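You operate a simulated robot arm through the tools that you are given. There is no shell and no other tool.

You are at the controls of a simulated two-armed robot. One attempt, no reset.

Task
Set the ledge air to 5 bar and open the ARM C valve.
Fine: shut the vent valve, then open the yellow lever; leave the other brass valves.

The check looks at the end state, three seconds after you hand in, the way a careful person would. Anything else that was tipped, shoved, dropped, spilled or broken makes it a failure.

Robot
Two 7-joint arms with fingered hands on one trunk that stands fixed in place. Base frame: the origin is at the foot of the trunk, x ahead of it, y to its left, z up. Lengths are in mm, angles in rad, forces in N, time in s.
The left shoulder is at [49, 187, 1236], the right one opposite. With the tool pointing down near the work surface each hand reaches from about 100 to 520 mm from the base axis, measured 20 degrees to its own side. Payload 3.6 kg a hand.
The TCP of each hand is the grasp point between the finger pads, 26 mm short of the fingertips. In the tool frame z runs along the fingers and y along their closing line. Largest opening 88 mm; the body of the gripper starts 30 mm behind the TCP. The gripper is a hand of 3 fingers: y runs from the thumb to the fingers, the wrist lies at [-17, -98, -164] in the tool frame, and closing takes about 1.5 s.
Orientation is that of the tool frame in the base frame, as a unit quaternion [x, y, z, w]. With the fingers straight down and the wrist toward the robot, the tool's x, y and z point along [0, 1, 0], [1, 0, 0] and [0, 0, -1] of the base frame.

Tools
- The arms move only by the tool servo_tool. It takes "left_series", "right_series" or both (then of equal length, played together; a hand with none holds still); each is one flat list of numbers, 7 for each row, row after row: the turn, a rotation vector about the tool's x, y, z in rad, then the shift along the tool's x, y, z in cm, then the opening, from 0 (shut) to 1 (fully open). In form: [wx, wy, wz, x, y, z, jaw, wx, wy, wz, x, y, z, jaw, ...]. A call has 1 to 20 rows; each row shifts and turns the commanded pose from where the row before left it, along the tool's axes as they then stand. A row lasts 0.2 s, in which the tool goes at most 50 mm and 0.15 rad; a call with a longer step from one row to the next is refused whole, and so is a gripper value outside its range. A pose out of reach is approached as far as the arm can. The call stops where the force on the tool passes 60 N (or 10 N more than at its start, if that is more) or the arm is blocked; 0.2 s more then pass. Each finger travels about 153 mm/s and halts on what it meets, pressing with about 27 N; the grip force reading is that of the motor and also rises with nothing between the fingers. The clock runs only during rows and for 0.2 s after the last one: add rows that do not move to give the fingers time. The reply holds the time, the measured pose of the TCP, the force on the tool along the base axes, the opening and the grip force, in the units named above and with some noise, with the torque about the TCP (base axes, N m) and any sound that the robot's microphone picked up, and new pictures: "views" is both (left out), scene, wrist or none (wrist: the cameras of the hands that moved).
- Cameras (640 x 400 px; columns grow to the right, rows downward): "scene" is now at [231.7, -39.6, 1124.8]; the picture's right is [-0.40, -0.91, 0.00], its down [-0.37, 0.16, -0.92] and it looks along [0.84, -0.37, -0.40] (base axes); focal length 214 px, centre (320, 200). "left" rides on the left gripper at [-56, -80, -102] in its tool frame; the picture's right is [-0.73, -0.32, 0.60], its down [0.62, -0.66, 0.41] and it looks along [0.27, 0.68, 0.69] (tool axes); focal length 247 px, centre (320, 200). "right" rides on the right gripper at [56, -80, -102] in its tool frame; the picture's right is [-0.73, 0.32, -0.60], its down [-0.62, -0.67, 0.41] and it looks along [-0.27, 0.67, 0.69] (tool axes); focal length 247 px, centre (320, 200). There is no depth. A picture from a camera that has moved, and an enlarged one, comes with that camera's place and axes in the base frame and with its lens. The place of the scene camera against the robot may be out by one fixed shift of up to 25 mm in any direction.
- move_column(by): slides the trunk up (or, below 0, down) by that many mm; the arms and the scene camera ride with it, the base frame stays. It gives what a move gives, with no picture.
- set_grasp(shape, hand): the hand has 3 fingers and takes this shape, open, in about a second: jaw (thumb against the fingers, like two jaws); tri (thumb and two fingers); tip (a fingertip pinch); poke (one finger out to press); point (the index stretched); flat (the hand flat); cup (the hand cupped); fist (a fist). The gripper value then closes the fingers along that shape, each until it touches; the sizes above hold for jaw. It gives what a move gives, with no picture.
- aim_head(pan, tilt): turns the head with the scene camera to pan (to the left, within 1.047 rad either way) and tilt (down, from -0.506 to 1.204), counted from straight ahead of the robot. It gives what a move gives, and a new picture of the scene camera.
- close_up(camera, box): a new picture of the part [left, top, right, bottom] of that camera's present view, enlarged. It takes no simulated time.
- close_job(): hands the job in; it is judged then, once.

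Nothing tells you positions but the pictures and the camera data. Unless the task says otherwise, let go and move clear before handing in.

The tools are called after ">>>" as name(argument=value, ...) on one line, values as JSON. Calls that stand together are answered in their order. servo_tool: Moves the arms, as the interface text tells. Its arguments: {"type":"object","properties":{"left_series":{"type":"array"},"right_series":{"type":"array"},"views":{"type":"string","enum":["both","scene","wrist","none"]}},"required":[]} The other tools are called the same way: move_column (by) slides the trunk up or down; set_grasp (shape, hand) gives the hand a shape; aim_head (pan, tilt) turns the head that bears the scene camera; close_up (camera, box) takes an enlarged picture of a part of a camera's view; close_job () hands the job in.

At the start:

```text
t: 0.0
left_tool_pos: [520.6, 11.3, 1105.8]
left_ee_rot: [0.706, 0.708, -0.001, 0.0]
left_contact_force: [-0.2, -0.4, 0.6]
left_moment: [0.02, -0.01, 0.01]
left_gripper_width: 87.6
left_finger_force: 0.2
left_shape: jaw
right_tool_pos: [366.2, -294.0, 971.6]
right_ee_rot: [0.706, 0.708, 0.0, -0.001]
right_contact_force: [0.1, 1.1, 0.1]
right_moment: [0.01, 0.02, 0.03]
right_gripper_width: 87.8
right_finger_force: 0.0
right_shape: jaw
trunk travel left (down, up): [-379.0, 378.0]
head pan, tilt: [-0.417, 0.412]
```

scene: 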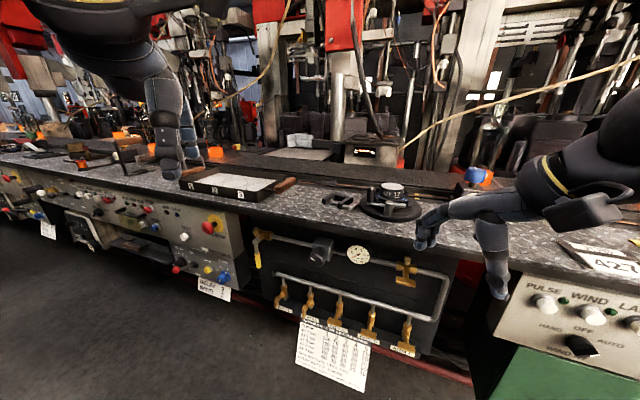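
right: 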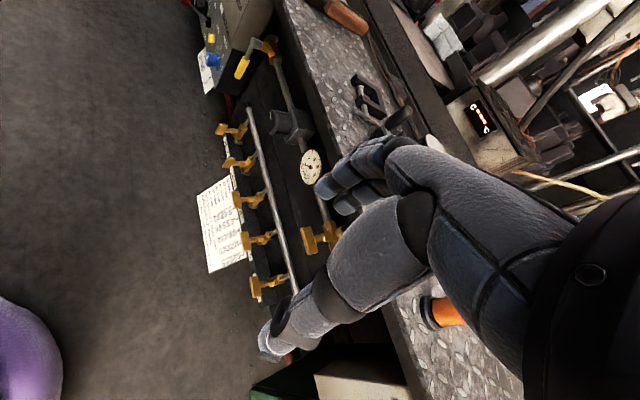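
left: 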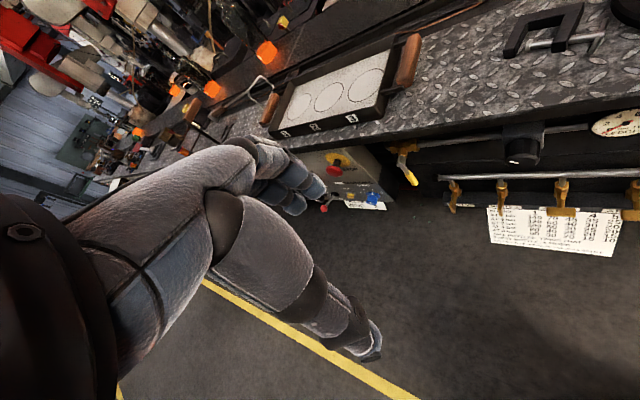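

I see a panel below the ledge with a yellow lever at the left, a black regulator knob, a gauge, a brass valve at the right and five brass valves along a lower manifold with labels and a paper chart. I'll zoom in to read the labels and the gauge before I move.

>>> close_up(camera="scene", box=[240, 220, 460, 360])

>>> close_up(camera="scene", box=[290, 310, 380, 395])

>>> close_up(camera="scene", box=[300, 230, 420, 300])

>>> close_up(camera="right", box=[190, 30, 350, 300])

>>> close_up(camera="left", box=[380, 90, 640, 260])

```text
2.86 times, centred on (350, 290) of scene
camera zoom: at [231.7, -39.6, 1124.8], right [-0.4, -0.91, 0.0], down [-0.37, 0.16, -0.92], along [0.84, -0.37, -0.4], focal length 613 px, centre (234, -57)
```

zoom: 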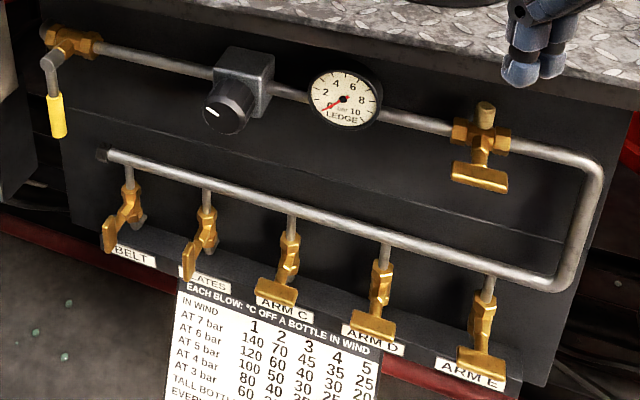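

```text
4.71 times, centred on (335, 352) of scene
camera zoom: at [231.7, -39.6, 1124.8], right [-0.4, -0.91, 0.0], down [-0.37, 0.16, -0.92], along [0.84, -0.37, -0.4], focal length 1009 px, centre (249, -518)
```

zoom: 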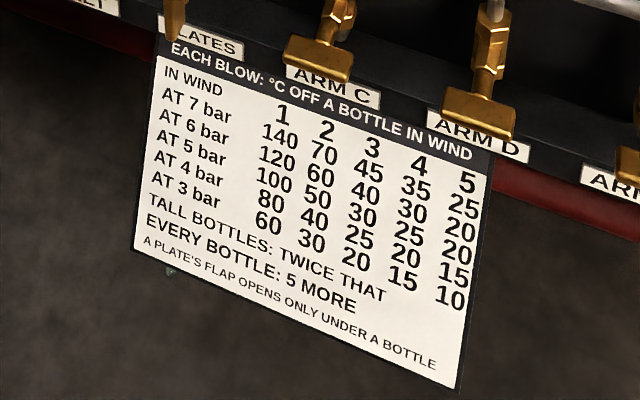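

```text
5.33 times, centred on (360, 265) of scene
camera zoom: at [231.7, -39.6, 1124.8], right [-0.4, -0.91, 0.0], down [-0.37, 0.16, -0.92], along [0.84, -0.37, -0.4], focal length 1144 px, centre (107, -147)
```

zoom: 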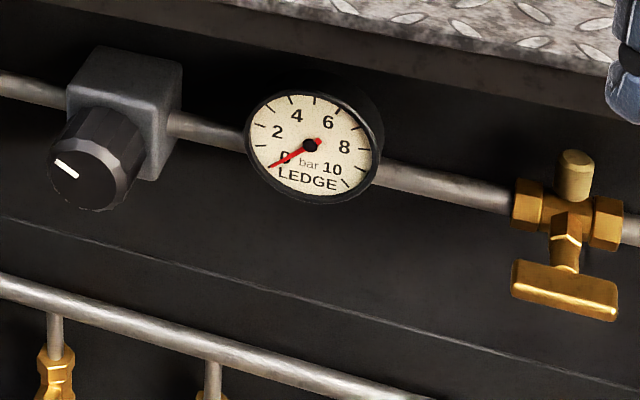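

```text
1.48 times, centred on (270, 165) of right
camera zoom: at [285.9, -237.2, 1074.8], right [0.32, -0.73, 0.6], down [-0.66, -0.62, -0.41], along [0.68, -0.27, -0.69], focal length 366 px, centre (394, 252)
```

zoom: 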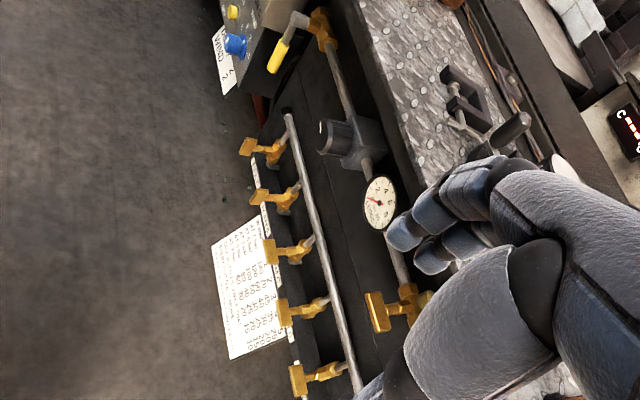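

```text
2.35 times, centred on (510, 175) of left
camera zoom: at [440.3, -43.9, 1206.3], right [-0.32, -0.73, -0.6], down [-0.67, 0.62, -0.41], along [0.68, 0.27, -0.69], focal length 581 px, centre (-127, 259)
```

zoom: 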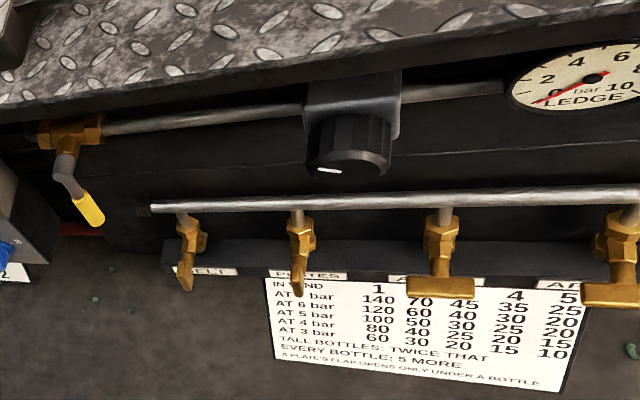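

The panel faces roughly [-0.67, 0.74] from here. By my estimate the yellow lever is near [782,-78,722], the knob near [634,-206,794] and the vent handle near [487,-360,790]. I'll turn the head to face the panel and look around for obstacles.

>>> aim_head(pan=-0.7, tilt=0.6)

>>> aim_head(pan=-0.4, tilt=1.15)

>>> aim_head(pan=-0.55, tilt=0.6)

```text
t: 0.8
left_tool_pos: [521.5, 11.8, 1105.4]
left_ee_rot: [0.707, 0.707, 0.0, -0.001]
left_contact_force: [0.4, -0.1, -0.3]
left_moment: [0.0, -0.01, 0.0]
left_gripper_width: 87.6
left_finger_force: 0.0
left_shape: jaw
right_tool_pos: [365.3, -293.8, 971.4]
right_ee_rot: [0.706, 0.708, 0.0, 0.0]
right_contact_force: [0.3, -1.2, 0.1]
right_moment: [-0.01, 0.0, -0.02]
right_gripper_width: 87.8
right_finger_force: 0.0
right_shape: jaw
trunk travel left (down, up): [-379.0, 378.0]
head pan, tilt: [-0.7, 0.6]
camera scene: at [214.8, -59.0, 1107.7], right [-0.64, -0.77, 0.0], down [-0.43, 0.36, -0.83], along [0.63, -0.53, -0.56], focal length 214 px, centre (320, 200)
```

scene: 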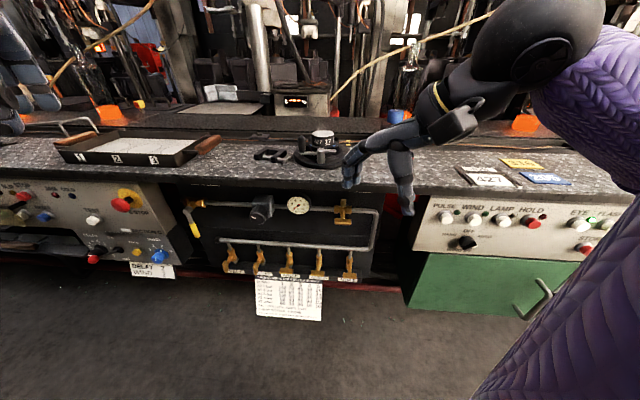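

```text
t: 1.8
left_tool_pos: [521.4, 11.6, 1105.2]
left_ee_rot: [0.706, 0.708, 0.0, 0.0]
left_contact_force: [0.5, -0.6, 0.8]
left_moment: [-0.04, 0.0, -0.02]
left_gripper_width: 87.7
left_finger_force: 0.0
left_shape: jaw
right_tool_pos: [365.1, -293.6, 971.6]
right_ee_rot: [0.706, 0.708, -0.001, 0.0]
right_contact_force: [0.1, 0.3, 0.5]
right_moment: [-0.02, -0.03, -0.03]
right_gripper_width: 87.6
right_finger_force: 0.1
right_shape: jaw
trunk travel left (down, up): [-379.0, 378.0]
head pan, tilt: [-0.4, 1.15]
camera scene: at [202.0, -25.4, 1066.0], right [-0.39, -0.92, 0.0], down [-0.84, 0.36, -0.41], along [0.38, -0.16, -0.91], focal length 214 px, centre (320, 200)
```

scene: 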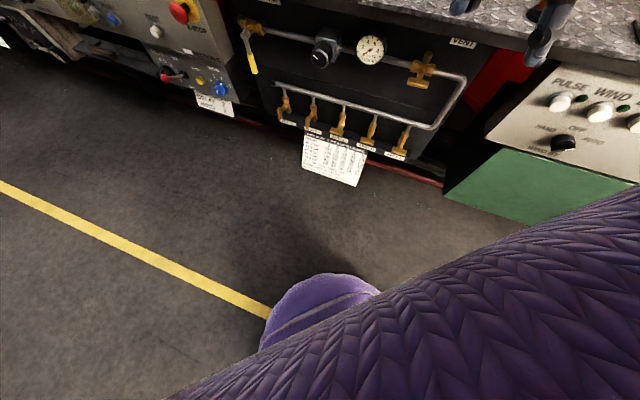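

```text
t: 2.7
left_tool_pos: [520.3, 12.0, 1104.3]
left_ee_rot: [0.706, 0.708, 0.0, 0.001]
left_contact_force: [-0.2, -0.3, -0.1]
left_moment: [0.04, -0.02, -0.02]
left_gripper_width: 87.7
left_finger_force: 0.0
left_shape: jaw
right_tool_pos: [366.1, -295.1, 971.6]
right_ee_rot: [0.707, 0.707, 0.0, 0.0]
right_contact_force: [0.1, -0.5, -0.2]
right_moment: [0.02, -0.02, 0.0]
right_gripper_width: 87.7
right_finger_force: 0.1
right_shape: jaw
trunk travel left (down, up): [-379.0, 378.0]
head pan, tilt: [-0.55, 0.6]
camera scene: at [222.5, -48.3, 1107.5], right [-0.52, -0.85, 0.0], down [-0.48, 0.3, -0.82], along [0.7, -0.43, -0.57], focal length 214 px, centre (320, 200)
```

scene: 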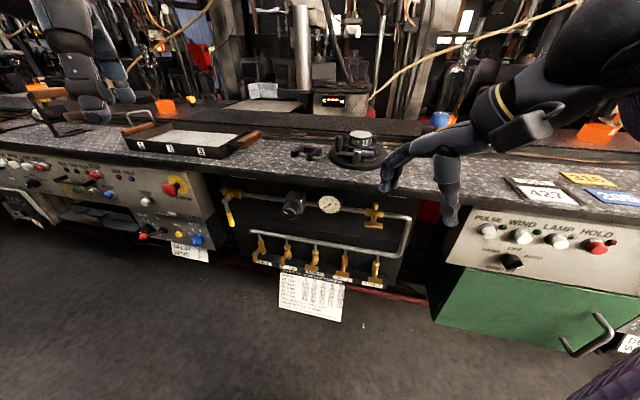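

The purple shape is the robot's own clothing, and a VENT label sits right by the upper-right brass valve. I'll zoom in on the valves to judge how each handle is turned.

>>> close_up(camera="scene", box=[330, 190, 430, 250])

>>> close_up(camera="scene", box=[215, 180, 315, 242])

>>> close_up(camera="scene", box=[245, 225, 395, 300])

>>> close_up(camera="right", box=[280, 180, 380, 280])

```text
6.40 times, centred on (380, 220) of scene
camera zoom: at [222.5, -48.3, 1107.5], right [-0.52, -0.85, 0.0], down [-0.48, 0.3, -0.82], along [0.7, -0.43, -0.57], focal length 1373 px, centre (-64, 72)
```

zoom: 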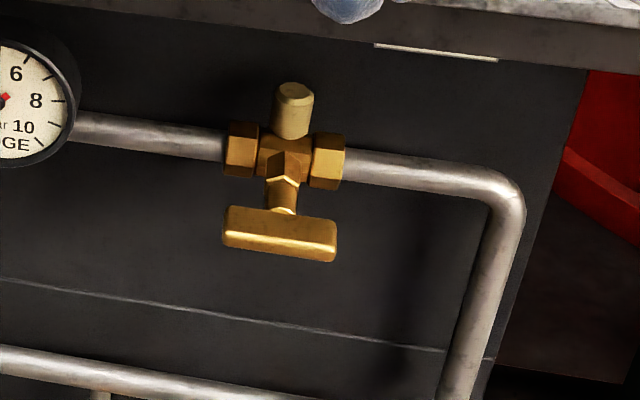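

```text
6.40 times, centred on (265, 211) of scene
camera zoom: at [222.5, -48.3, 1107.5], right [-0.52, -0.85, 0.0], down [-0.48, 0.3, -0.82], along [0.7, -0.43, -0.57], focal length 1373 px, centre (672, 130)
```

zoom: 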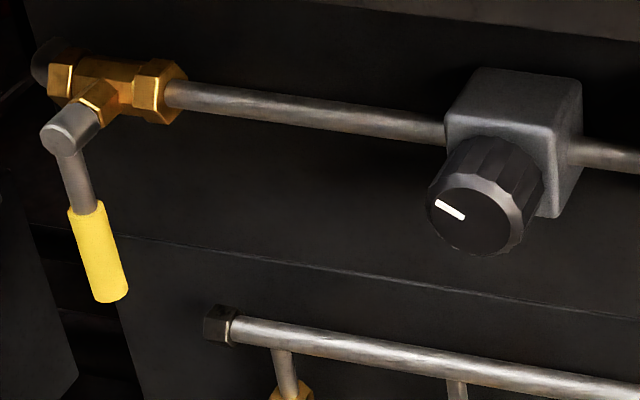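

```text
4.27 times, centred on (320, 262) of scene
camera zoom: at [222.5, -48.3, 1107.5], right [-0.52, -0.85, 0.0], down [-0.48, 0.3, -0.82], along [0.7, -0.43, -0.57], focal length 915 px, centre (320, -67)
```

zoom: 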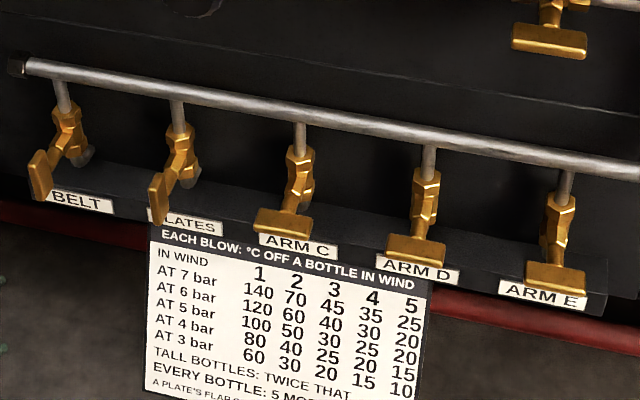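

```text
4.00 times, centred on (330, 230) of right
camera zoom: at [285.9, -237.2, 1074.8], right [0.32, -0.73, 0.6], down [-0.66, -0.62, -0.41], along [0.68, -0.27, -0.69], focal length 988 px, centre (280, 80)
```

zoom: 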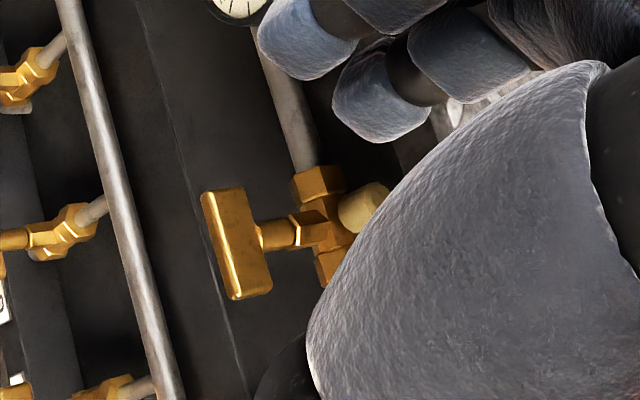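

The VENT label matches the upper-right valve, and its bar lies along the pipe, so it should be open. ARM C is the third valve on the manifold at about [606,-248,574], with its bar crosswise, so it should be closed. I'll pull the right hand back a little and lower the trunk toward the work height.

>>> servo_tool(right_series=[0, 0, 0, 0, -3, 0, 1, 0, 0, 0, 0, -3, 0, 1], views="none")

>>> move_column(by=-200)

>>> aim_head(pan=-0.55, tilt=0.3)

```text
t: 3.3
left_tool_pos: [521.6, 13.2, 1104.5]
left_ee_rot: [0.707, 0.708, 0.0, 0.0]
left_contact_force: [-0.3, -0.1, -0.5]
left_moment: [0.02, 0.0, 0.03]
left_gripper_width: 87.8
left_finger_force: 0.0
left_shape: jaw
right_tool_pos: [344.4, -306.2, 950.5]
right_ee_rot: [0.707, 0.708, 0.001, 0.0]
right_contact_force: [0.4, -0.4, -0.3]
right_moment: [-0.02, -0.02, 0.02]
right_gripper_width: 87.7
right_finger_force: 0.0
right_shape: jaw
right hand out of reach, approached as far as the arm can: row 1, 2
trunk travel left (down, up): [-379.0, 378.0]
head pan, tilt: [-0.55, 0.6]
```

```text
t: 5.5
left_tool_pos: [520.9, 11.2, 905.2]
left_ee_rot: [0.706, 0.708, 0.0, -0.001]
left_contact_force: [0.0, 0.1, -1.1]
left_moment: [-0.04, -0.01, 0.02]
left_gripper_width: 87.7
left_finger_force: 0.1
left_shape: jaw
right_tool_pos: [358.3, -307.9, 700.1]
right_ee_rot: [0.704, 0.705, -0.06, -0.059]
right_contact_force: [-0.1, 0.2, 0.8]
right_moment: [0.02, -0.02, -0.01]
right_gripper_width: 87.6
right_finger_force: 0.0
right_shape: jaw
trunk travel left (down, up): [-179.0, 578.0]
head pan, tilt: [-0.55, 0.6]
```

```text
t: 6.3
left_tool_pos: [520.7, 12.3, 904.0]
left_ee_rot: [0.707, 0.708, 0.0, 0.001]
left_contact_force: [-0.2, 0.0, 1.0]
left_moment: [0.04, 0.02, -0.02]
left_gripper_width: 87.5
left_finger_force: 0.1
left_shape: jaw
right_tool_pos: [358.9, -307.3, 699.6]
right_ee_rot: [0.704, 0.705, -0.059, -0.06]
right_contact_force: [-0.1, 0.0, -0.3]
right_moment: [0.04, -0.01, -0.03]
right_gripper_width: 87.7
right_finger_force: 0.0
right_shape: jaw
trunk travel left (down, up): [-179.0, 578.0]
head pan, tilt: [-0.55, 0.3]
camera scene: at [260.4, -50.9, 917.5], right [-0.52, -0.85, 0.0], down [-0.25, 0.15, -0.95], along [0.81, -0.5, -0.3], focal length 214 px, centre (320, 200)
```

scene: 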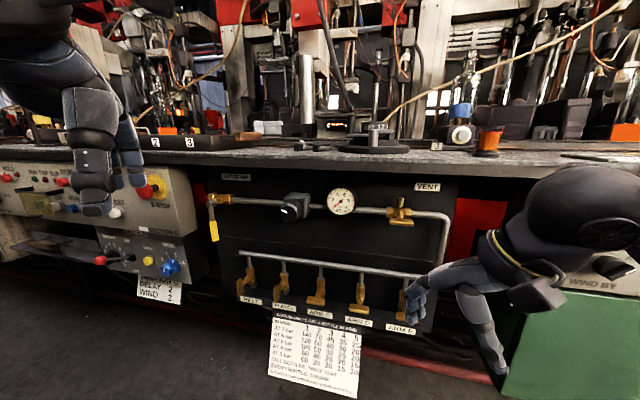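

The trunk is lower now and the view is straighter on. I'll read the labels above the lever and the valves.

>>> close_up(camera="scene", box=[200, 165, 300, 245])

>>> close_up(camera="scene", box=[320, 165, 460, 245])

>>> close_up(camera="scene", box=[230, 240, 430, 345])

>>> close_up(camera="left", box=[0, 0, 640, 400])

>>> close_up(camera="right", box=[0, 0, 640, 400])

```text
5.00 times, centred on (250, 205) of scene
camera zoom: at [260.4, -50.9, 917.5], right [-0.52, -0.85, 0.0], down [-0.25, 0.15, -0.95], along [0.81, -0.5, -0.3], focal length 1072 px, centre (670, 175)
```

zoom: 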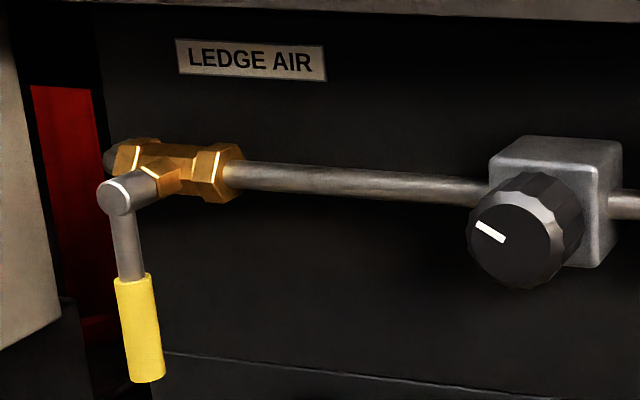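

```text
4.57 times, centred on (390, 205) of scene
camera zoom: at [260.4, -50.9, 917.5], right [-0.52, -0.85, 0.0], down [-0.25, 0.15, -0.95], along [0.81, -0.5, -0.3], focal length 980 px, centre (0, 177)
```

zoom: 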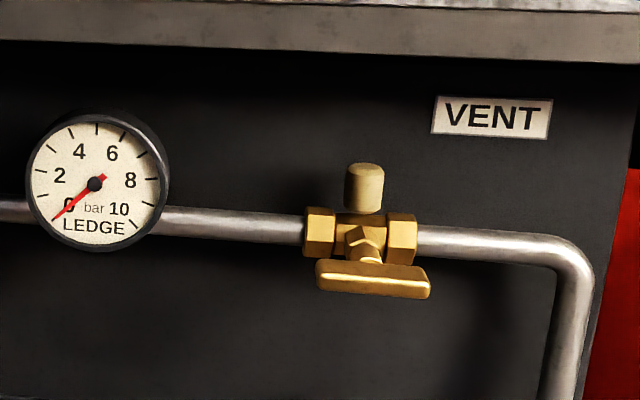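

```text
3.20 times, centred on (330, 292) of scene
camera zoom: at [260.4, -50.9, 917.5], right [-0.52, -0.85, 0.0], down [-0.25, 0.15, -0.95], along [0.81, -0.5, -0.3], focal length 686 px, centre (288, -96)
```

zoom: 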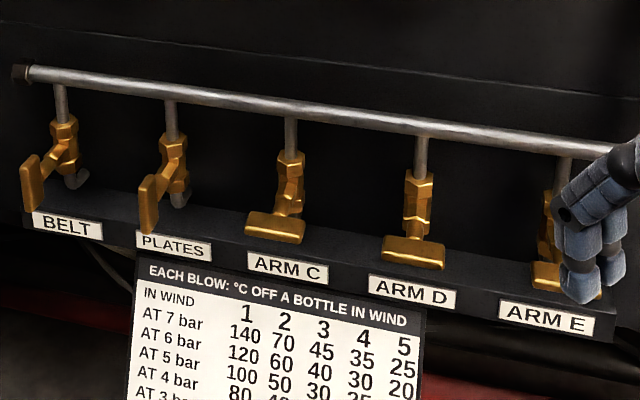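

```text
1.00 times, centred on (320, 200) of left (not enlarged: the box is as wide or as high as the picture)
camera zoom: at [440.3, -43.9, 1006.2], right [-0.32, -0.73, -0.6], down [-0.67, 0.62, -0.41], along [0.67, 0.27, -0.69], focal length 247 px, centre (320, 200)
```

zoom: 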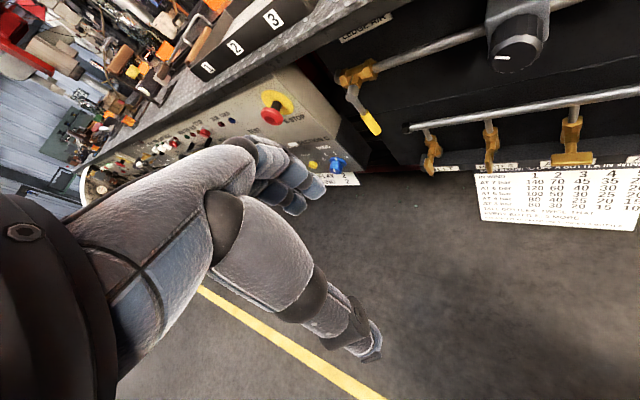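

```text
1.00 times, centred on (320, 200) of right (not enlarged: the box is as wide or as high as the picture)
camera zoom: at [296.6, -250.8, 815.4], right [0.42, -0.73, 0.54], down [-0.72, -0.62, -0.29], along [0.55, -0.27, -0.79], focal length 247 px, centre (320, 200)
```

zoom: 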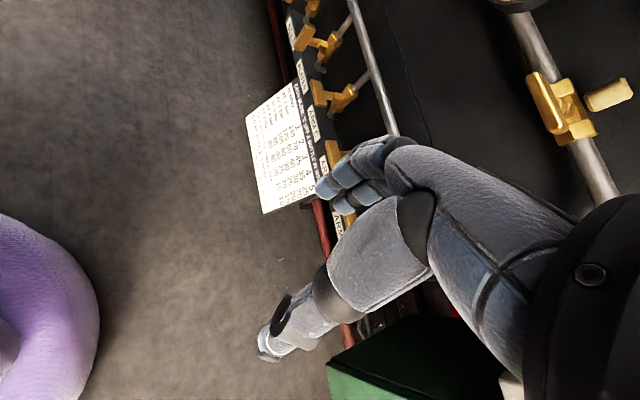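

The labels confirm it: LEDGE AIR is the yellow lever, VENT is the upper-right valve, and ARM C is the third valve on the manifold. The lever is far out, so I'll test how far the left arm reaches in the free space in front of the ledge.

>>> servo_tool(left_series=[0, 0, 0, 0, 4, 0, 1, 0, 0, 0, 0, 4, 0, 1, 0, 0, 0, 0, 4, 0, 1, 0, 0, 0, 0, 4, 0, 1, 0, 0, 0, 0, 4, 0, 1, 0, 0, 0, 0, 0, 0, 1], views="both")

```text
t: 7.7
left_tool_pos: [722.5, 11.7, 907.6]
left_ee_rot: [0.707, 0.707, 0.001, 0.0]
left_contact_force: [0.4, 0.5, 0.2]
left_moment: [0.02, 0.0, -0.03]
left_gripper_width: 87.8
left_finger_force: 0.0
left_shape: jaw
right_tool_pos: [357.6, -307.2, 700.2]
right_ee_rot: [0.704, 0.705, -0.06, -0.06]
right_contact_force: [-0.2, -1.1, -0.3]
right_moment: [0.04, 0.02, -0.01]
right_gripper_width: 87.8
right_finger_force: 0.0
right_shape: jaw
trunk travel left (down, up): [-179.0, 578.0]
head pan, tilt: [-0.55, 0.3]
camera scene: at [260.5, -50.9, 917.5], right [-0.52, -0.85, 0.0], down [-0.25, 0.15, -0.96], along [0.81, -0.5, -0.3], focal length 214 px, centre (320, 200)
camera left: at [641.1, -44.3, 1008.6], right [-0.32, -0.73, -0.6], down [-0.66, 0.62, -0.41], along [0.68, 0.27, -0.69], focal length 247 px, centre (320, 200)
```

scene: 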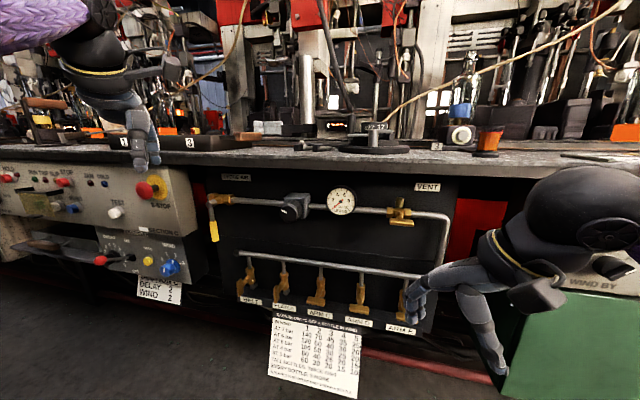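
left: 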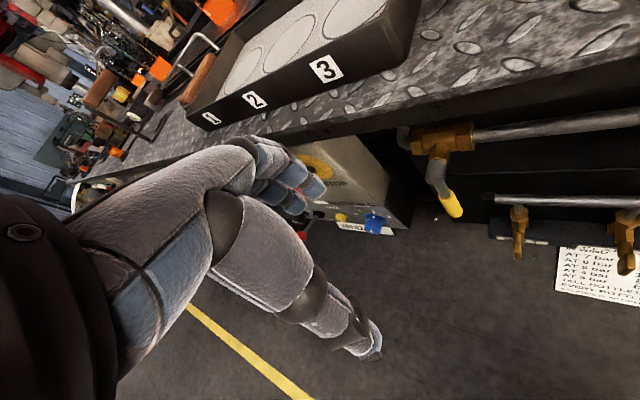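

The left arm reaches at least 600 mm to the wrist, so the lever should be within reach. Next I'll raise the right hand and check where its commanded pose really is.

>>> servo_tool(right_series=[0, 0, 0, 0, 4, -3, 1, 0, 0, 0, 0, 3, -3, 1, 0, 0, 0, 0, 0, 0, 1], views="none")

```text
t: 8.5
left_tool_pos: [721.6, 10.8, 906.0]
left_ee_rot: [0.707, 0.707, 0.0, 0.0]
left_contact_force: [-0.6, -0.1, -0.3]
left_moment: [0.02, 0.01, -0.01]
left_gripper_width: 88.0
left_finger_force: 0.0
left_shape: jaw
right_tool_pos: [437.1, -308.0, 747.9]
right_ee_rot: [0.704, 0.705, -0.06, -0.061]
right_contact_force: [1.0, -0.3, -0.6]
right_moment: [0.0, 0.0, 0.03]
right_gripper_width: 87.6
right_finger_force: 0.1
right_shape: jaw
trunk travel left (down, up): [-179.0, 578.0]
head pan, tilt: [-0.55, 0.3]
```

The right hand responded as expected and is now just in front of the vent valve. I'll back it off the panel and turn the tool so the fingers point at the panel.

>>> servo_tool(right_series=[-0.085, 0, 0, 2.2, -2, 0, 1, -0.085, 0, 0, 2.2, -2, 0, 1, 0, 0, 0.139, 0, 0, 0, 1, 0, 0, 0.139, 0, 0, 0, 1, 0, 0, 0.139, 0, 0, 0, 1, 0, 0, 0.139, 0, 0, 0, 1, 0, 0, 0.139, 0, 0, 0, 1, 0, 0, 0.139, 0, 0, 0, 1, -0.1428, 0, 0, 0, 0, 0, 1, -0.1428, 0, 0, 0, 0, 0, 1, -0.1428, 0, 0, 0, 0, 0, 1, -0.1428, 0, 0, 0, 0, 0, 1, -0.1428, 0, 0, 0, 0, 0, 1, -0.1428, 0, 0, 0, 0, 0, 1, -0.1428, 0, 0, 0, 0, 0, 1, -0.1428, 0, 0, 0, 0, 0, 1, -0.1428, 0, 0, 0, 0, 0, 1, -0.1428, 0, 0, 0, 0, 0, 1, -0.1428, 0, 0, 0, 0, 0, 1], views="both")

```text
t: 12.5
left_tool_pos: [721.0, 12.0, 906.8]
left_ee_rot: [0.707, 0.707, 0.0, 0.0]
left_contact_force: [0.2, 0.2, 0.5]
left_moment: [-0.02, 0.0, -0.02]
left_gripper_width: 88.1
left_finger_force: 0.0
left_shape: jaw
right_tool_pos: [417.1, -266.1, 742.0]
right_ee_rot: [0.659, 0.256, 0.256, 0.659]
right_contact_force: [-0.3, -0.2, 0.0]
right_moment: [-0.01, -0.02, -0.02]
right_gripper_width: 87.9
right_finger_force: 0.1
right_shape: jaw
right hand out of reach, approached as far as the arm can: row 2
trunk travel left (down, up): [-179.0, 578.0]
head pan, tilt: [-0.55, 0.3]
camera scene: at [260.5, -50.9, 917.5], right [-0.52, -0.85, 0.0], down [-0.25, 0.15, -0.96], along [0.81, -0.5, -0.3], focal length 214 px, centre (320, 200)
camera right: at [390.0, -152.4, 661.6], right [-0.95, -0.05, 0.32], down [-0.18, -0.72, -0.67], along [0.26, -0.69, 0.68], focal length 247 px, centre (320, 200)
```

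scene: 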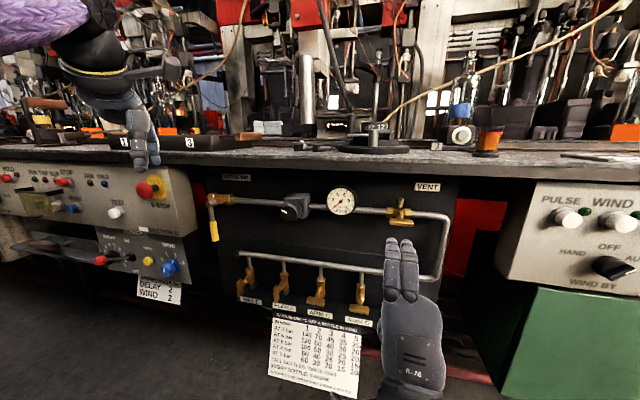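
right: 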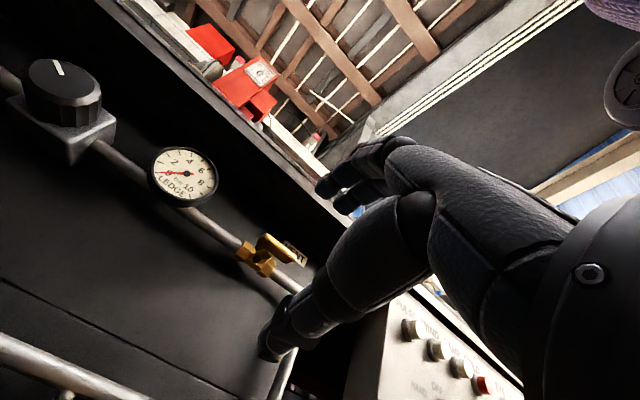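

The right hand now faces the panel squarely, with the vent's T-bar visible between the thumb and fingers. I'll zoom in to refine where the bar is.

>>> close_up(camera="right", box=[220, 200, 340, 300])

>>> close_up(camera="scene", box=[370, 180, 450, 240])

```text
4.00 times, centred on (280, 250) of right
camera zoom: at [390.0, -152.4, 661.6], right [-0.95, -0.05, 0.32], down [-0.18, -0.72, -0.67], along [0.26, -0.69, 0.68], focal length 988 px, centre (480, 0)
```

zoom: 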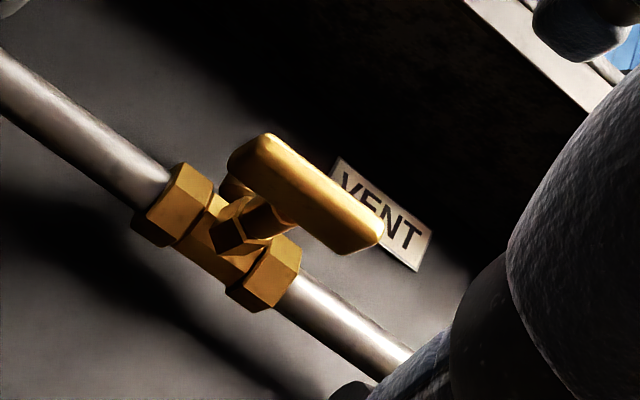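

```text
6.67 times, centred on (410, 210) of scene
camera zoom: at [260.5, -50.9, 917.5], right [-0.52, -0.85, 0.0], down [-0.25, 0.15, -0.96], along [0.81, -0.5, -0.3], focal length 1430 px, centre (-280, 133)
```

zoom: 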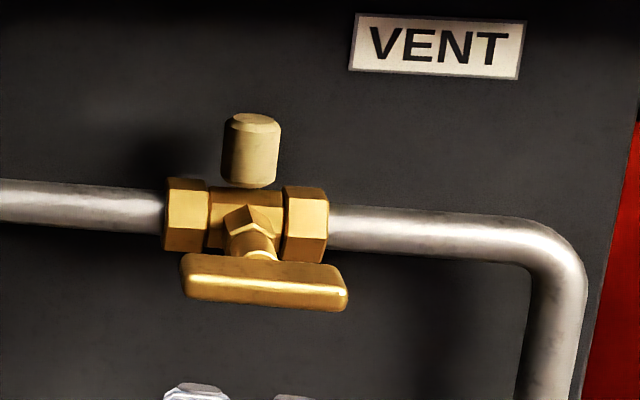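

By both cameras the vent bar's centre is at about [488,-359,782]. I'll line the right hand up with it, close the jaw to about half, and move in to a short standoff.

>>> servo_tool(right_series=[0, 0, 0, -0.9, 2, 0, 0.8, 0, 0, 0, 0, 2, 0, 0.7, 0, 0, 0, 0, 0, 2, 0.6, 0, 0, 0, 0, 0, 2, 0.6, 0, 0, 0, 0, 0, 2, 0.6, 0, 0, 0, 0, 0, 0, 0.6], views="both")

```text
t: 13.9
left_tool_pos: [722.1, 12.7, 906.7]
left_ee_rot: [0.707, 0.707, 0.0, 0.0]
left_contact_force: [-0.7, -0.1, -0.4]
left_moment: [-0.03, -0.02, -0.04]
left_gripper_width: 87.9
left_finger_force: 0.1
left_shape: jaw
right_tool_pos: [453.2, -318.4, 781.4]
right_ee_rot: [0.66, 0.255, 0.255, 0.66]
right_contact_force: [0.8, 0.4, 1.0]
right_moment: [0.0, 0.0, 0.0]
right_gripper_width: 53.0
right_finger_force: 0.0
right_shape: jaw
trunk travel left (down, up): [-179.0, 578.0]
head pan, tilt: [-0.55, 0.3]
camera scene: at [260.5, -50.9, 917.5], right [-0.52, -0.85, 0.0], down [-0.25, 0.15, -0.96], along [0.81, -0.5, -0.3], focal length 214 px, centre (320, 200)
camera right: at [425.6, -204.3, 701.6], right [-0.95, -0.05, 0.32], down [-0.18, -0.72, -0.67], along [0.26, -0.69, 0.67], focal length 247 px, centre (320, 200)
```

scene: 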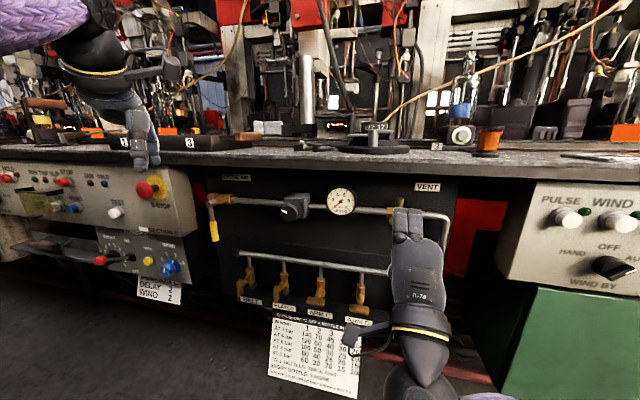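
right: 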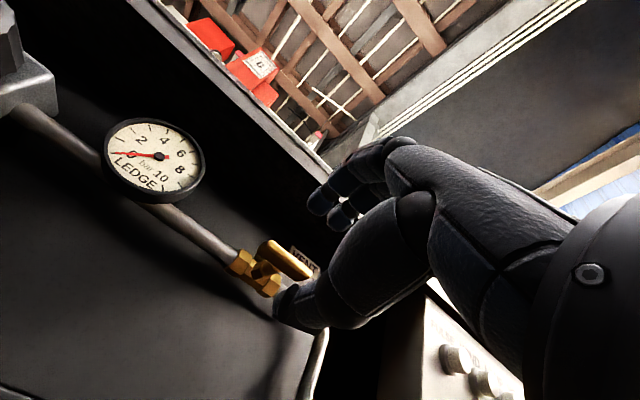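

The hand is lined up about 60 mm short of the bar. I'll take a closer look before the final approach.

>>> close_up(camera="right", box=[210, 170, 370, 340])

```text
2.35 times, centred on (290, 255) of right
camera zoom: at [425.6, -204.3, 701.6], right [-0.95, -0.05, 0.32], down [-0.18, -0.72, -0.67], along [0.26, -0.69, 0.67], focal length 581 px, centre (391, 71)
```

zoom: 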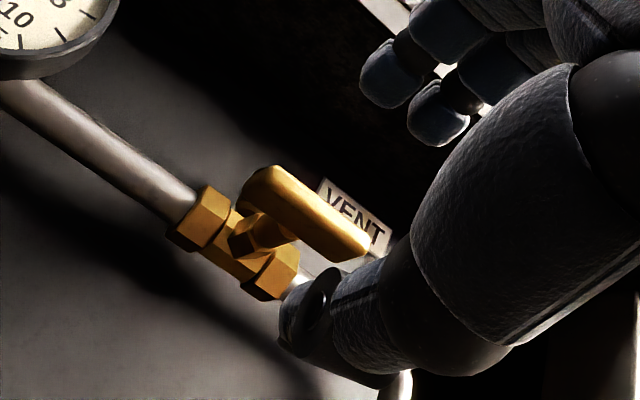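

By triangulation the bar centre is 58 mm ahead of the TCP and 4 mm up, the pipe axis is about 46 mm behind the bar, and the panel sits at 45 degrees. I'll make that small correction and move in around the bar.

>>> servo_tool(right_series=[0, 0.044, 0, -0.35, 0.4, 0, 0.6, 0, 0, 0, 0, 0, 1.5, 0.6, 0, 0, 0, 0, 0, 1.5, 0.6, 0, 0, 0, 0, 0, 1.2, 0.6, 0, 0, 0, 0, 0, 0, 0.6], views="both")

>>> close_up(camera="right", box=[210, 170, 370, 340])

```text
t: 15.1
left_tool_pos: [721.6, 12.6, 907.3]
left_ee_rot: [0.707, 0.707, 0.0, 0.0]
left_contact_force: [-0.1, -0.8, 0.3]
left_moment: [0.01, 0.0, 0.0]
left_gripper_width: 87.8
left_finger_force: 0.1
left_shape: jaw
right_tool_pos: [478.9, -347.1, 783.5]
right_ee_rot: [0.654, 0.27, 0.271, 0.653]
right_contact_force: [-0.6, 0.3, 0.1]
right_moment: [0.0, 0.02, -0.01]
right_gripper_width: 53.0
right_finger_force: 0.0
right_shape: jaw
trunk travel left (down, up): [-179.0, 578.0]
head pan, tilt: [-0.55, 0.3]
camera scene: at [260.5, -50.9, 917.5], right [-0.52, -0.85, 0.0], down [-0.25, 0.15, -0.96], along [0.81, -0.5, -0.3], focal length 214 px, centre (320, 200)
camera right: at [447.3, -235.2, 704.9], right [-0.94, -0.09, 0.32], down [-0.15, -0.73, -0.67], along [0.3, -0.68, 0.67], focal length 247 px, centre (320, 200)
```

scene: 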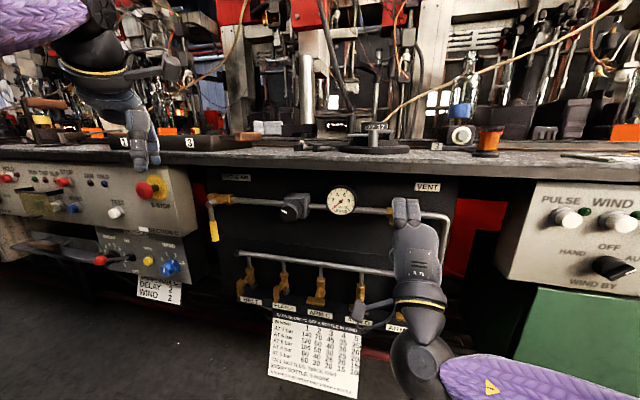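
right: 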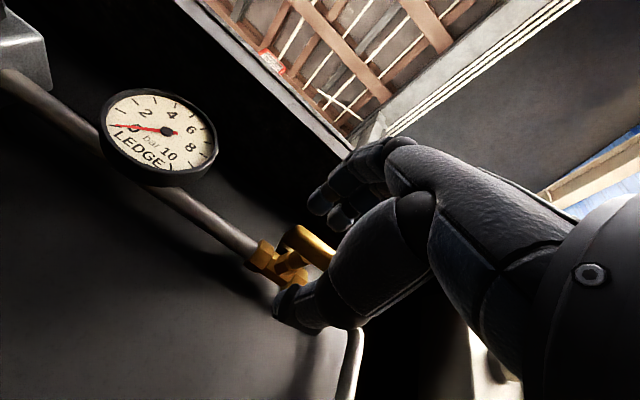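

```text
2.35 times, centred on (290, 255) of right
camera zoom: at [447.3, -235.2, 704.9], right [-0.94, -0.09, 0.32], down [-0.15, -0.73, -0.67], along [0.3, -0.68, 0.67], focal length 581 px, centre (391, 71)
```

zoom: 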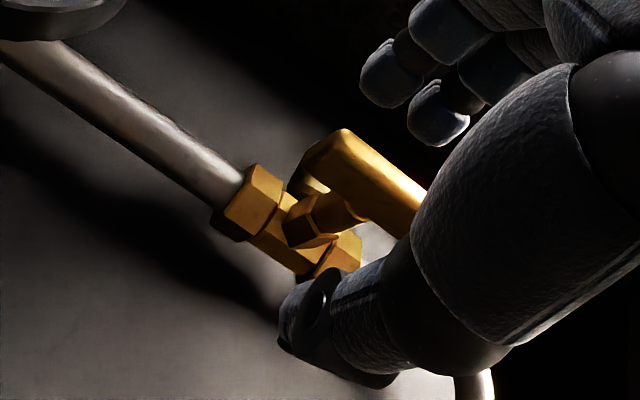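

The bar now sits between the thumb and the fingers. I'll go the last 15 mm and close on it.

>>> servo_tool(right_series=[0, 0, 0, 0, 0.1, 0.8, 0.6, 0, 0, 0, 0, 0.1, 0.7, 0.6, 0, 0, 0, 0, 0, 0, 0.4, 0, 0, 0, 0, 0, 0, 0.2, 0, 0, 0, 0, 0, 0, 0, 0, 0, 0, 0, 0, 0, 0, 0, 0, 0, 0, 0, 0, 0, 0, 0, 0, 0, 0, 0, 0, 0, 0, 0, 0, 0, 0, 0], views="both")

>>> close_up(camera="right", box=[210, 170, 370, 340])

>>> close_up(camera="scene", box=[340, 180, 460, 260])

```text
t: 17.1
left_tool_pos: [722.6, 11.1, 905.6]
left_ee_rot: [0.707, 0.707, 0.001, 0.0]
left_contact_force: [0.6, 0.1, -0.4]
left_moment: [0.02, 0.0, 0.0]
left_gripper_width: 87.7
left_finger_force: 0.0
left_shape: jaw
right_tool_pos: [491.3, -359.6, 785.3]
right_ee_rot: [0.655, 0.269, 0.269, 0.653]
right_contact_force: [11.8, -11.7, 0.3]
right_moment: [-0.01, -0.02, -0.05]
right_gripper_width: 0.1
right_finger_force: 27.0
right_shape: jaw
trunk travel left (down, up): [-179.0, 578.0]
head pan, tilt: [-0.55, 0.3]
camera scene: at [261.4, -51.7, 917.2], right [-0.52, -0.85, 0.0], down [-0.25, 0.16, -0.95], along [0.81, -0.5, -0.3], focal length 214 px, centre (320, 200)
camera right: at [458.5, -246.9, 705.9], right [-0.94, -0.09, 0.32], down [-0.15, -0.73, -0.67], along [0.29, -0.68, 0.67], focal length 247 px, centre (320, 200)
```

scene: 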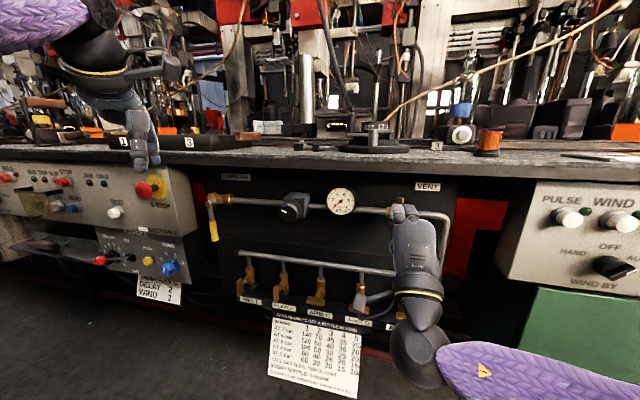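
right: 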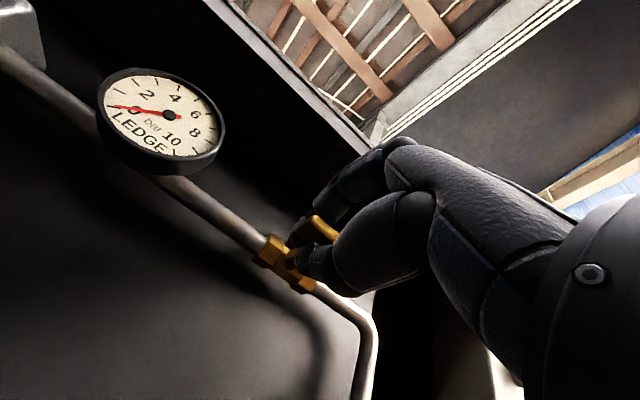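

```text
2.35 times, centred on (290, 255) of right
camera zoom: at [458.5, -246.9, 705.9], right [-0.94, -0.09, 0.32], down [-0.15, -0.73, -0.67], along [0.29, -0.68, 0.67], focal length 581 px, centre (391, 71)
```

zoom: 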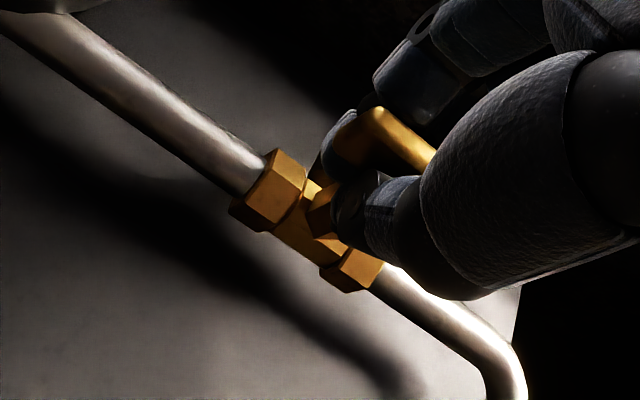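

```text
5.00 times, centred on (400, 220) of scene
camera zoom: at [261.4, -51.7, 917.2], right [-0.52, -0.85, 0.0], down [-0.25, 0.16, -0.95], along [0.81, -0.5, -0.3], focal length 1072 px, centre (-80, 100)
```

zoom: 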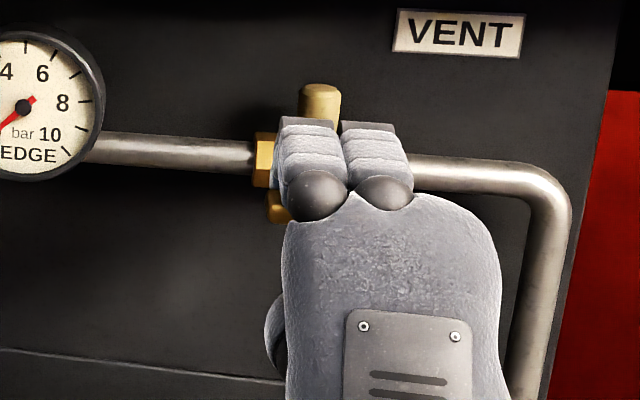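

The fingers have closed around the bar. Closing should be clockwise as seen from the front, so I'll try a small twist that way and check the torque and the bar.

>>> servo_tool(right_series=[0, 0, 0.1, 0, 0, 0, 0, 0, 0, 0.1, 0, 0, 0, 0, 0, 0, 0.1, 0, 0, 0, 0, 0, 0, 0, 0, 0, 0, 0], views="both")

>>> close_up(camera="right", box=[210, 170, 370, 340])

>>> close_up(camera="scene", box=[340, 180, 460, 260])

```text
t: 18.1
left_tool_pos: [724.4, 12.1, 905.1]
left_ee_rot: [0.706, 0.708, 0.001, -0.002]
left_contact_force: [-0.2, -0.9, -0.9]
left_moment: [0.01, 0.02, -0.01]
left_gripper_width: 88.0
left_finger_force: 0.1
left_shape: jaw
right_tool_pos: [489.4, -360.4, 786.4]
right_ee_rot: [0.687, 0.169, 0.365, 0.605]
right_contact_force: [17.6, -10.5, 1.7]
right_moment: [0.0, 0.02, 0.04]
right_gripper_width: 0.1
right_finger_force: 26.7
right_shape: jaw
trunk travel left (down, up): [-179.0, 578.0]
head pan, tilt: [-0.55, 0.3]
camera scene: at [261.8, -51.6, 917.1], right [-0.52, -0.85, 0.0], down [-0.25, 0.16, -0.95], along [0.81, -0.5, -0.3], focal length 214 px, centre (320, 200)
camera right: at [472.8, -232.1, 726.7], right [-0.99, -0.14, 0.09], down [0.01, -0.57, -0.82], along [0.16, -0.81, 0.56], focal length 247 px, centre (320, 200)
```

scene: 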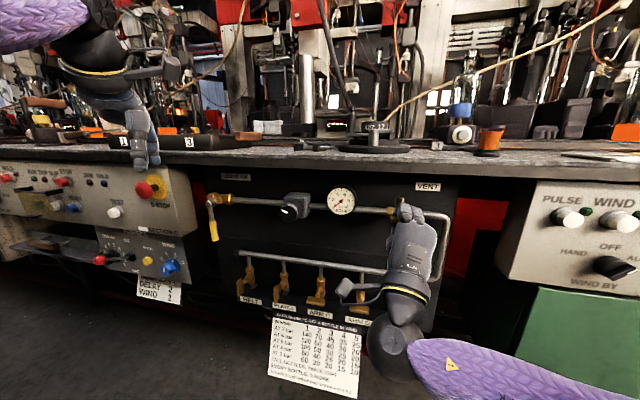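
right: 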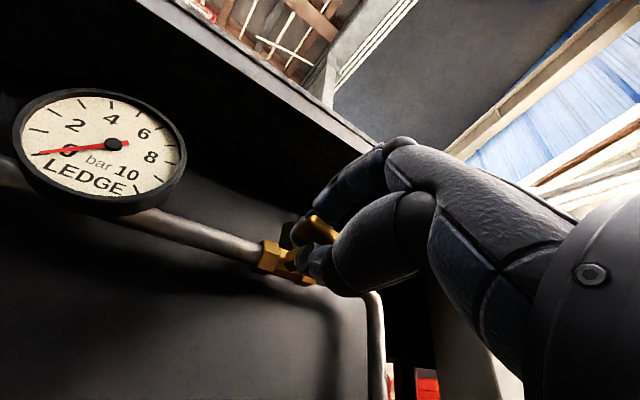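

```text
2.35 times, centred on (290, 255) of right
camera zoom: at [472.8, -232.1, 726.7], right [-0.99, -0.14, 0.09], down [0.01, -0.57, -0.82], along [0.16, -0.81, 0.56], focal length 581 px, centre (391, 71)
```

zoom: 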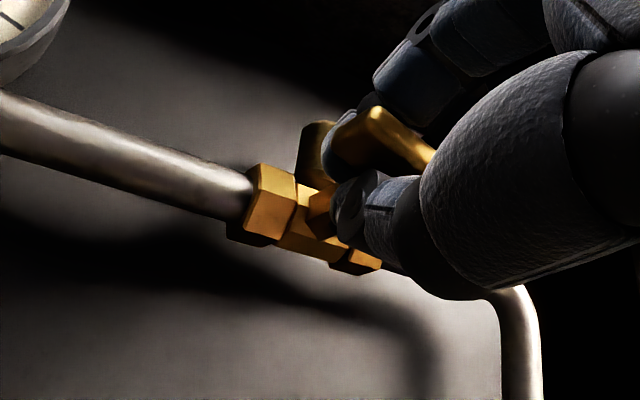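

```text
5.00 times, centred on (400, 220) of scene
camera zoom: at [261.8, -51.6, 917.1], right [-0.52, -0.85, 0.0], down [-0.25, 0.16, -0.95], along [0.81, -0.5, -0.3], focal length 1072 px, centre (-80, 100)
```

zoom: 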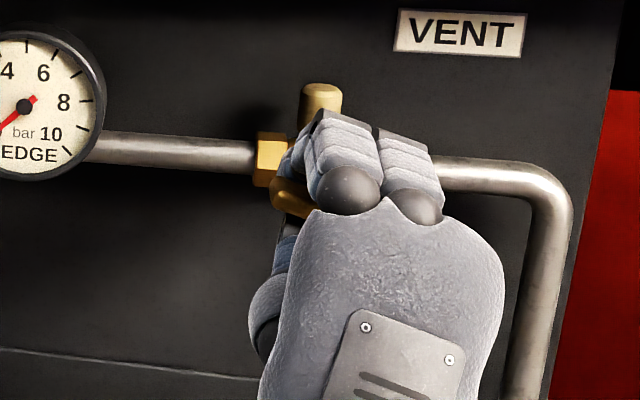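

The bar turned together with the hand under almost no torque, so clockwise works. I'll carry on toward a full quarter turn.

>>> servo_tool(right_series=[0, 0, 0.12, 0, 0, 0, 0, 0, 0, 0.12, 0, 0, 0, 0, 0, 0, 0.12, 0, 0, 0, 0, 0, 0, 0.12, 0, 0, 0, 0, 0, 0, 0.12, 0, 0, 0, 0, 0, 0, 0, 0, 0, 0, 0], views="both")

>>> close_up(camera="right", box=[210, 170, 370, 340])

>>> close_up(camera="scene", box=[340, 180, 460, 260])

```text
t: 19.5
left_tool_pos: [723.2, 11.9, 906.0]
left_ee_rot: [0.706, 0.708, 0.0, -0.001]
left_contact_force: [0.8, -0.1, 0.4]
left_moment: [-0.01, -0.04, -0.03]
left_gripper_width: 87.9
left_finger_force: 0.0
left_shape: jaw
right_tool_pos: [489.6, -359.4, 785.6]
right_ee_rot: [0.706, -0.043, 0.527, 0.471]
right_contact_force: [17.1, -9.7, 3.8]
right_moment: [-0.07, 0.02, 0.05]
right_gripper_width: 0.1
right_finger_force: 27.1
right_shape: jaw
trunk travel left (down, up): [-179.0, 578.0]
head pan, tilt: [-0.55, 0.3]
camera scene: at [261.5, -51.4, 917.2], right [-0.52, -0.85, 0.0], down [-0.25, 0.16, -0.95], along [0.81, -0.5, -0.3], focal length 214 px, centre (320, 200)
camera right: at [487.0, -218.4, 781.7], right [-0.92, -0.07, -0.38], down [0.39, -0.19, -0.9], along [-0.01, -0.98, 0.21], focal length 247 px, centre (320, 200)
```

scene: 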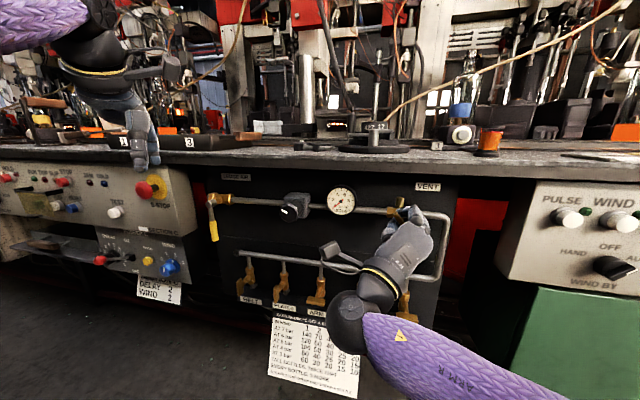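
right: 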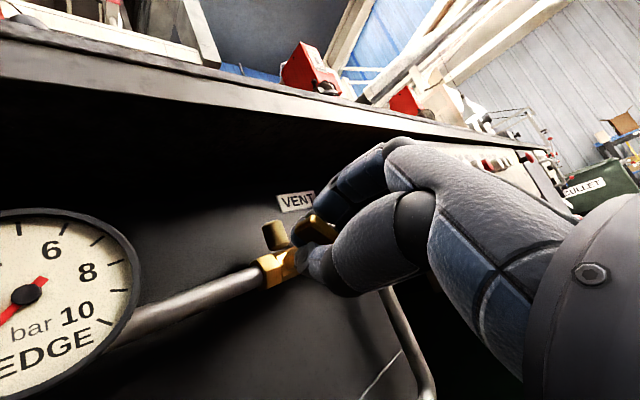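

```text
2.35 times, centred on (290, 255) of right
camera zoom: at [487.0, -218.4, 781.7], right [-0.92, -0.07, -0.38], down [0.39, -0.19, -0.9], along [-0.01, -0.98, 0.21], focal length 581 px, centre (391, 71)
```

zoom: 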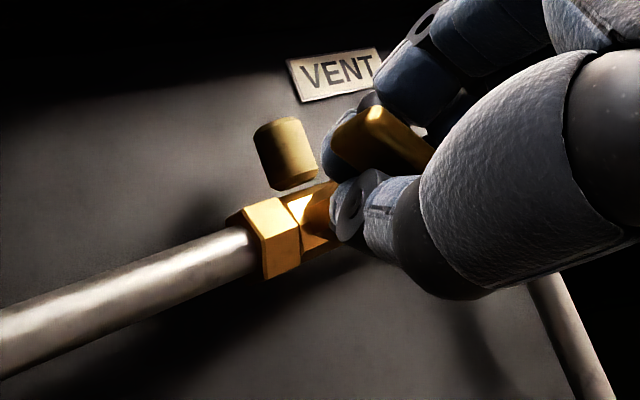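

```text
5.00 times, centred on (400, 220) of scene
camera zoom: at [261.5, -51.4, 917.2], right [-0.52, -0.85, 0.0], down [-0.25, 0.16, -0.95], along [0.81, -0.5, -0.3], focal length 1072 px, centre (-80, 100)
```

zoom: 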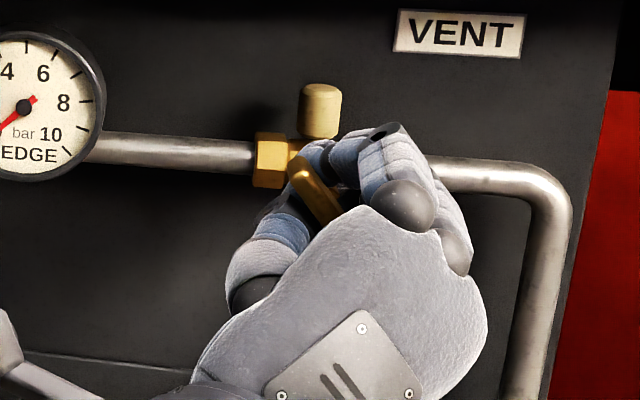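

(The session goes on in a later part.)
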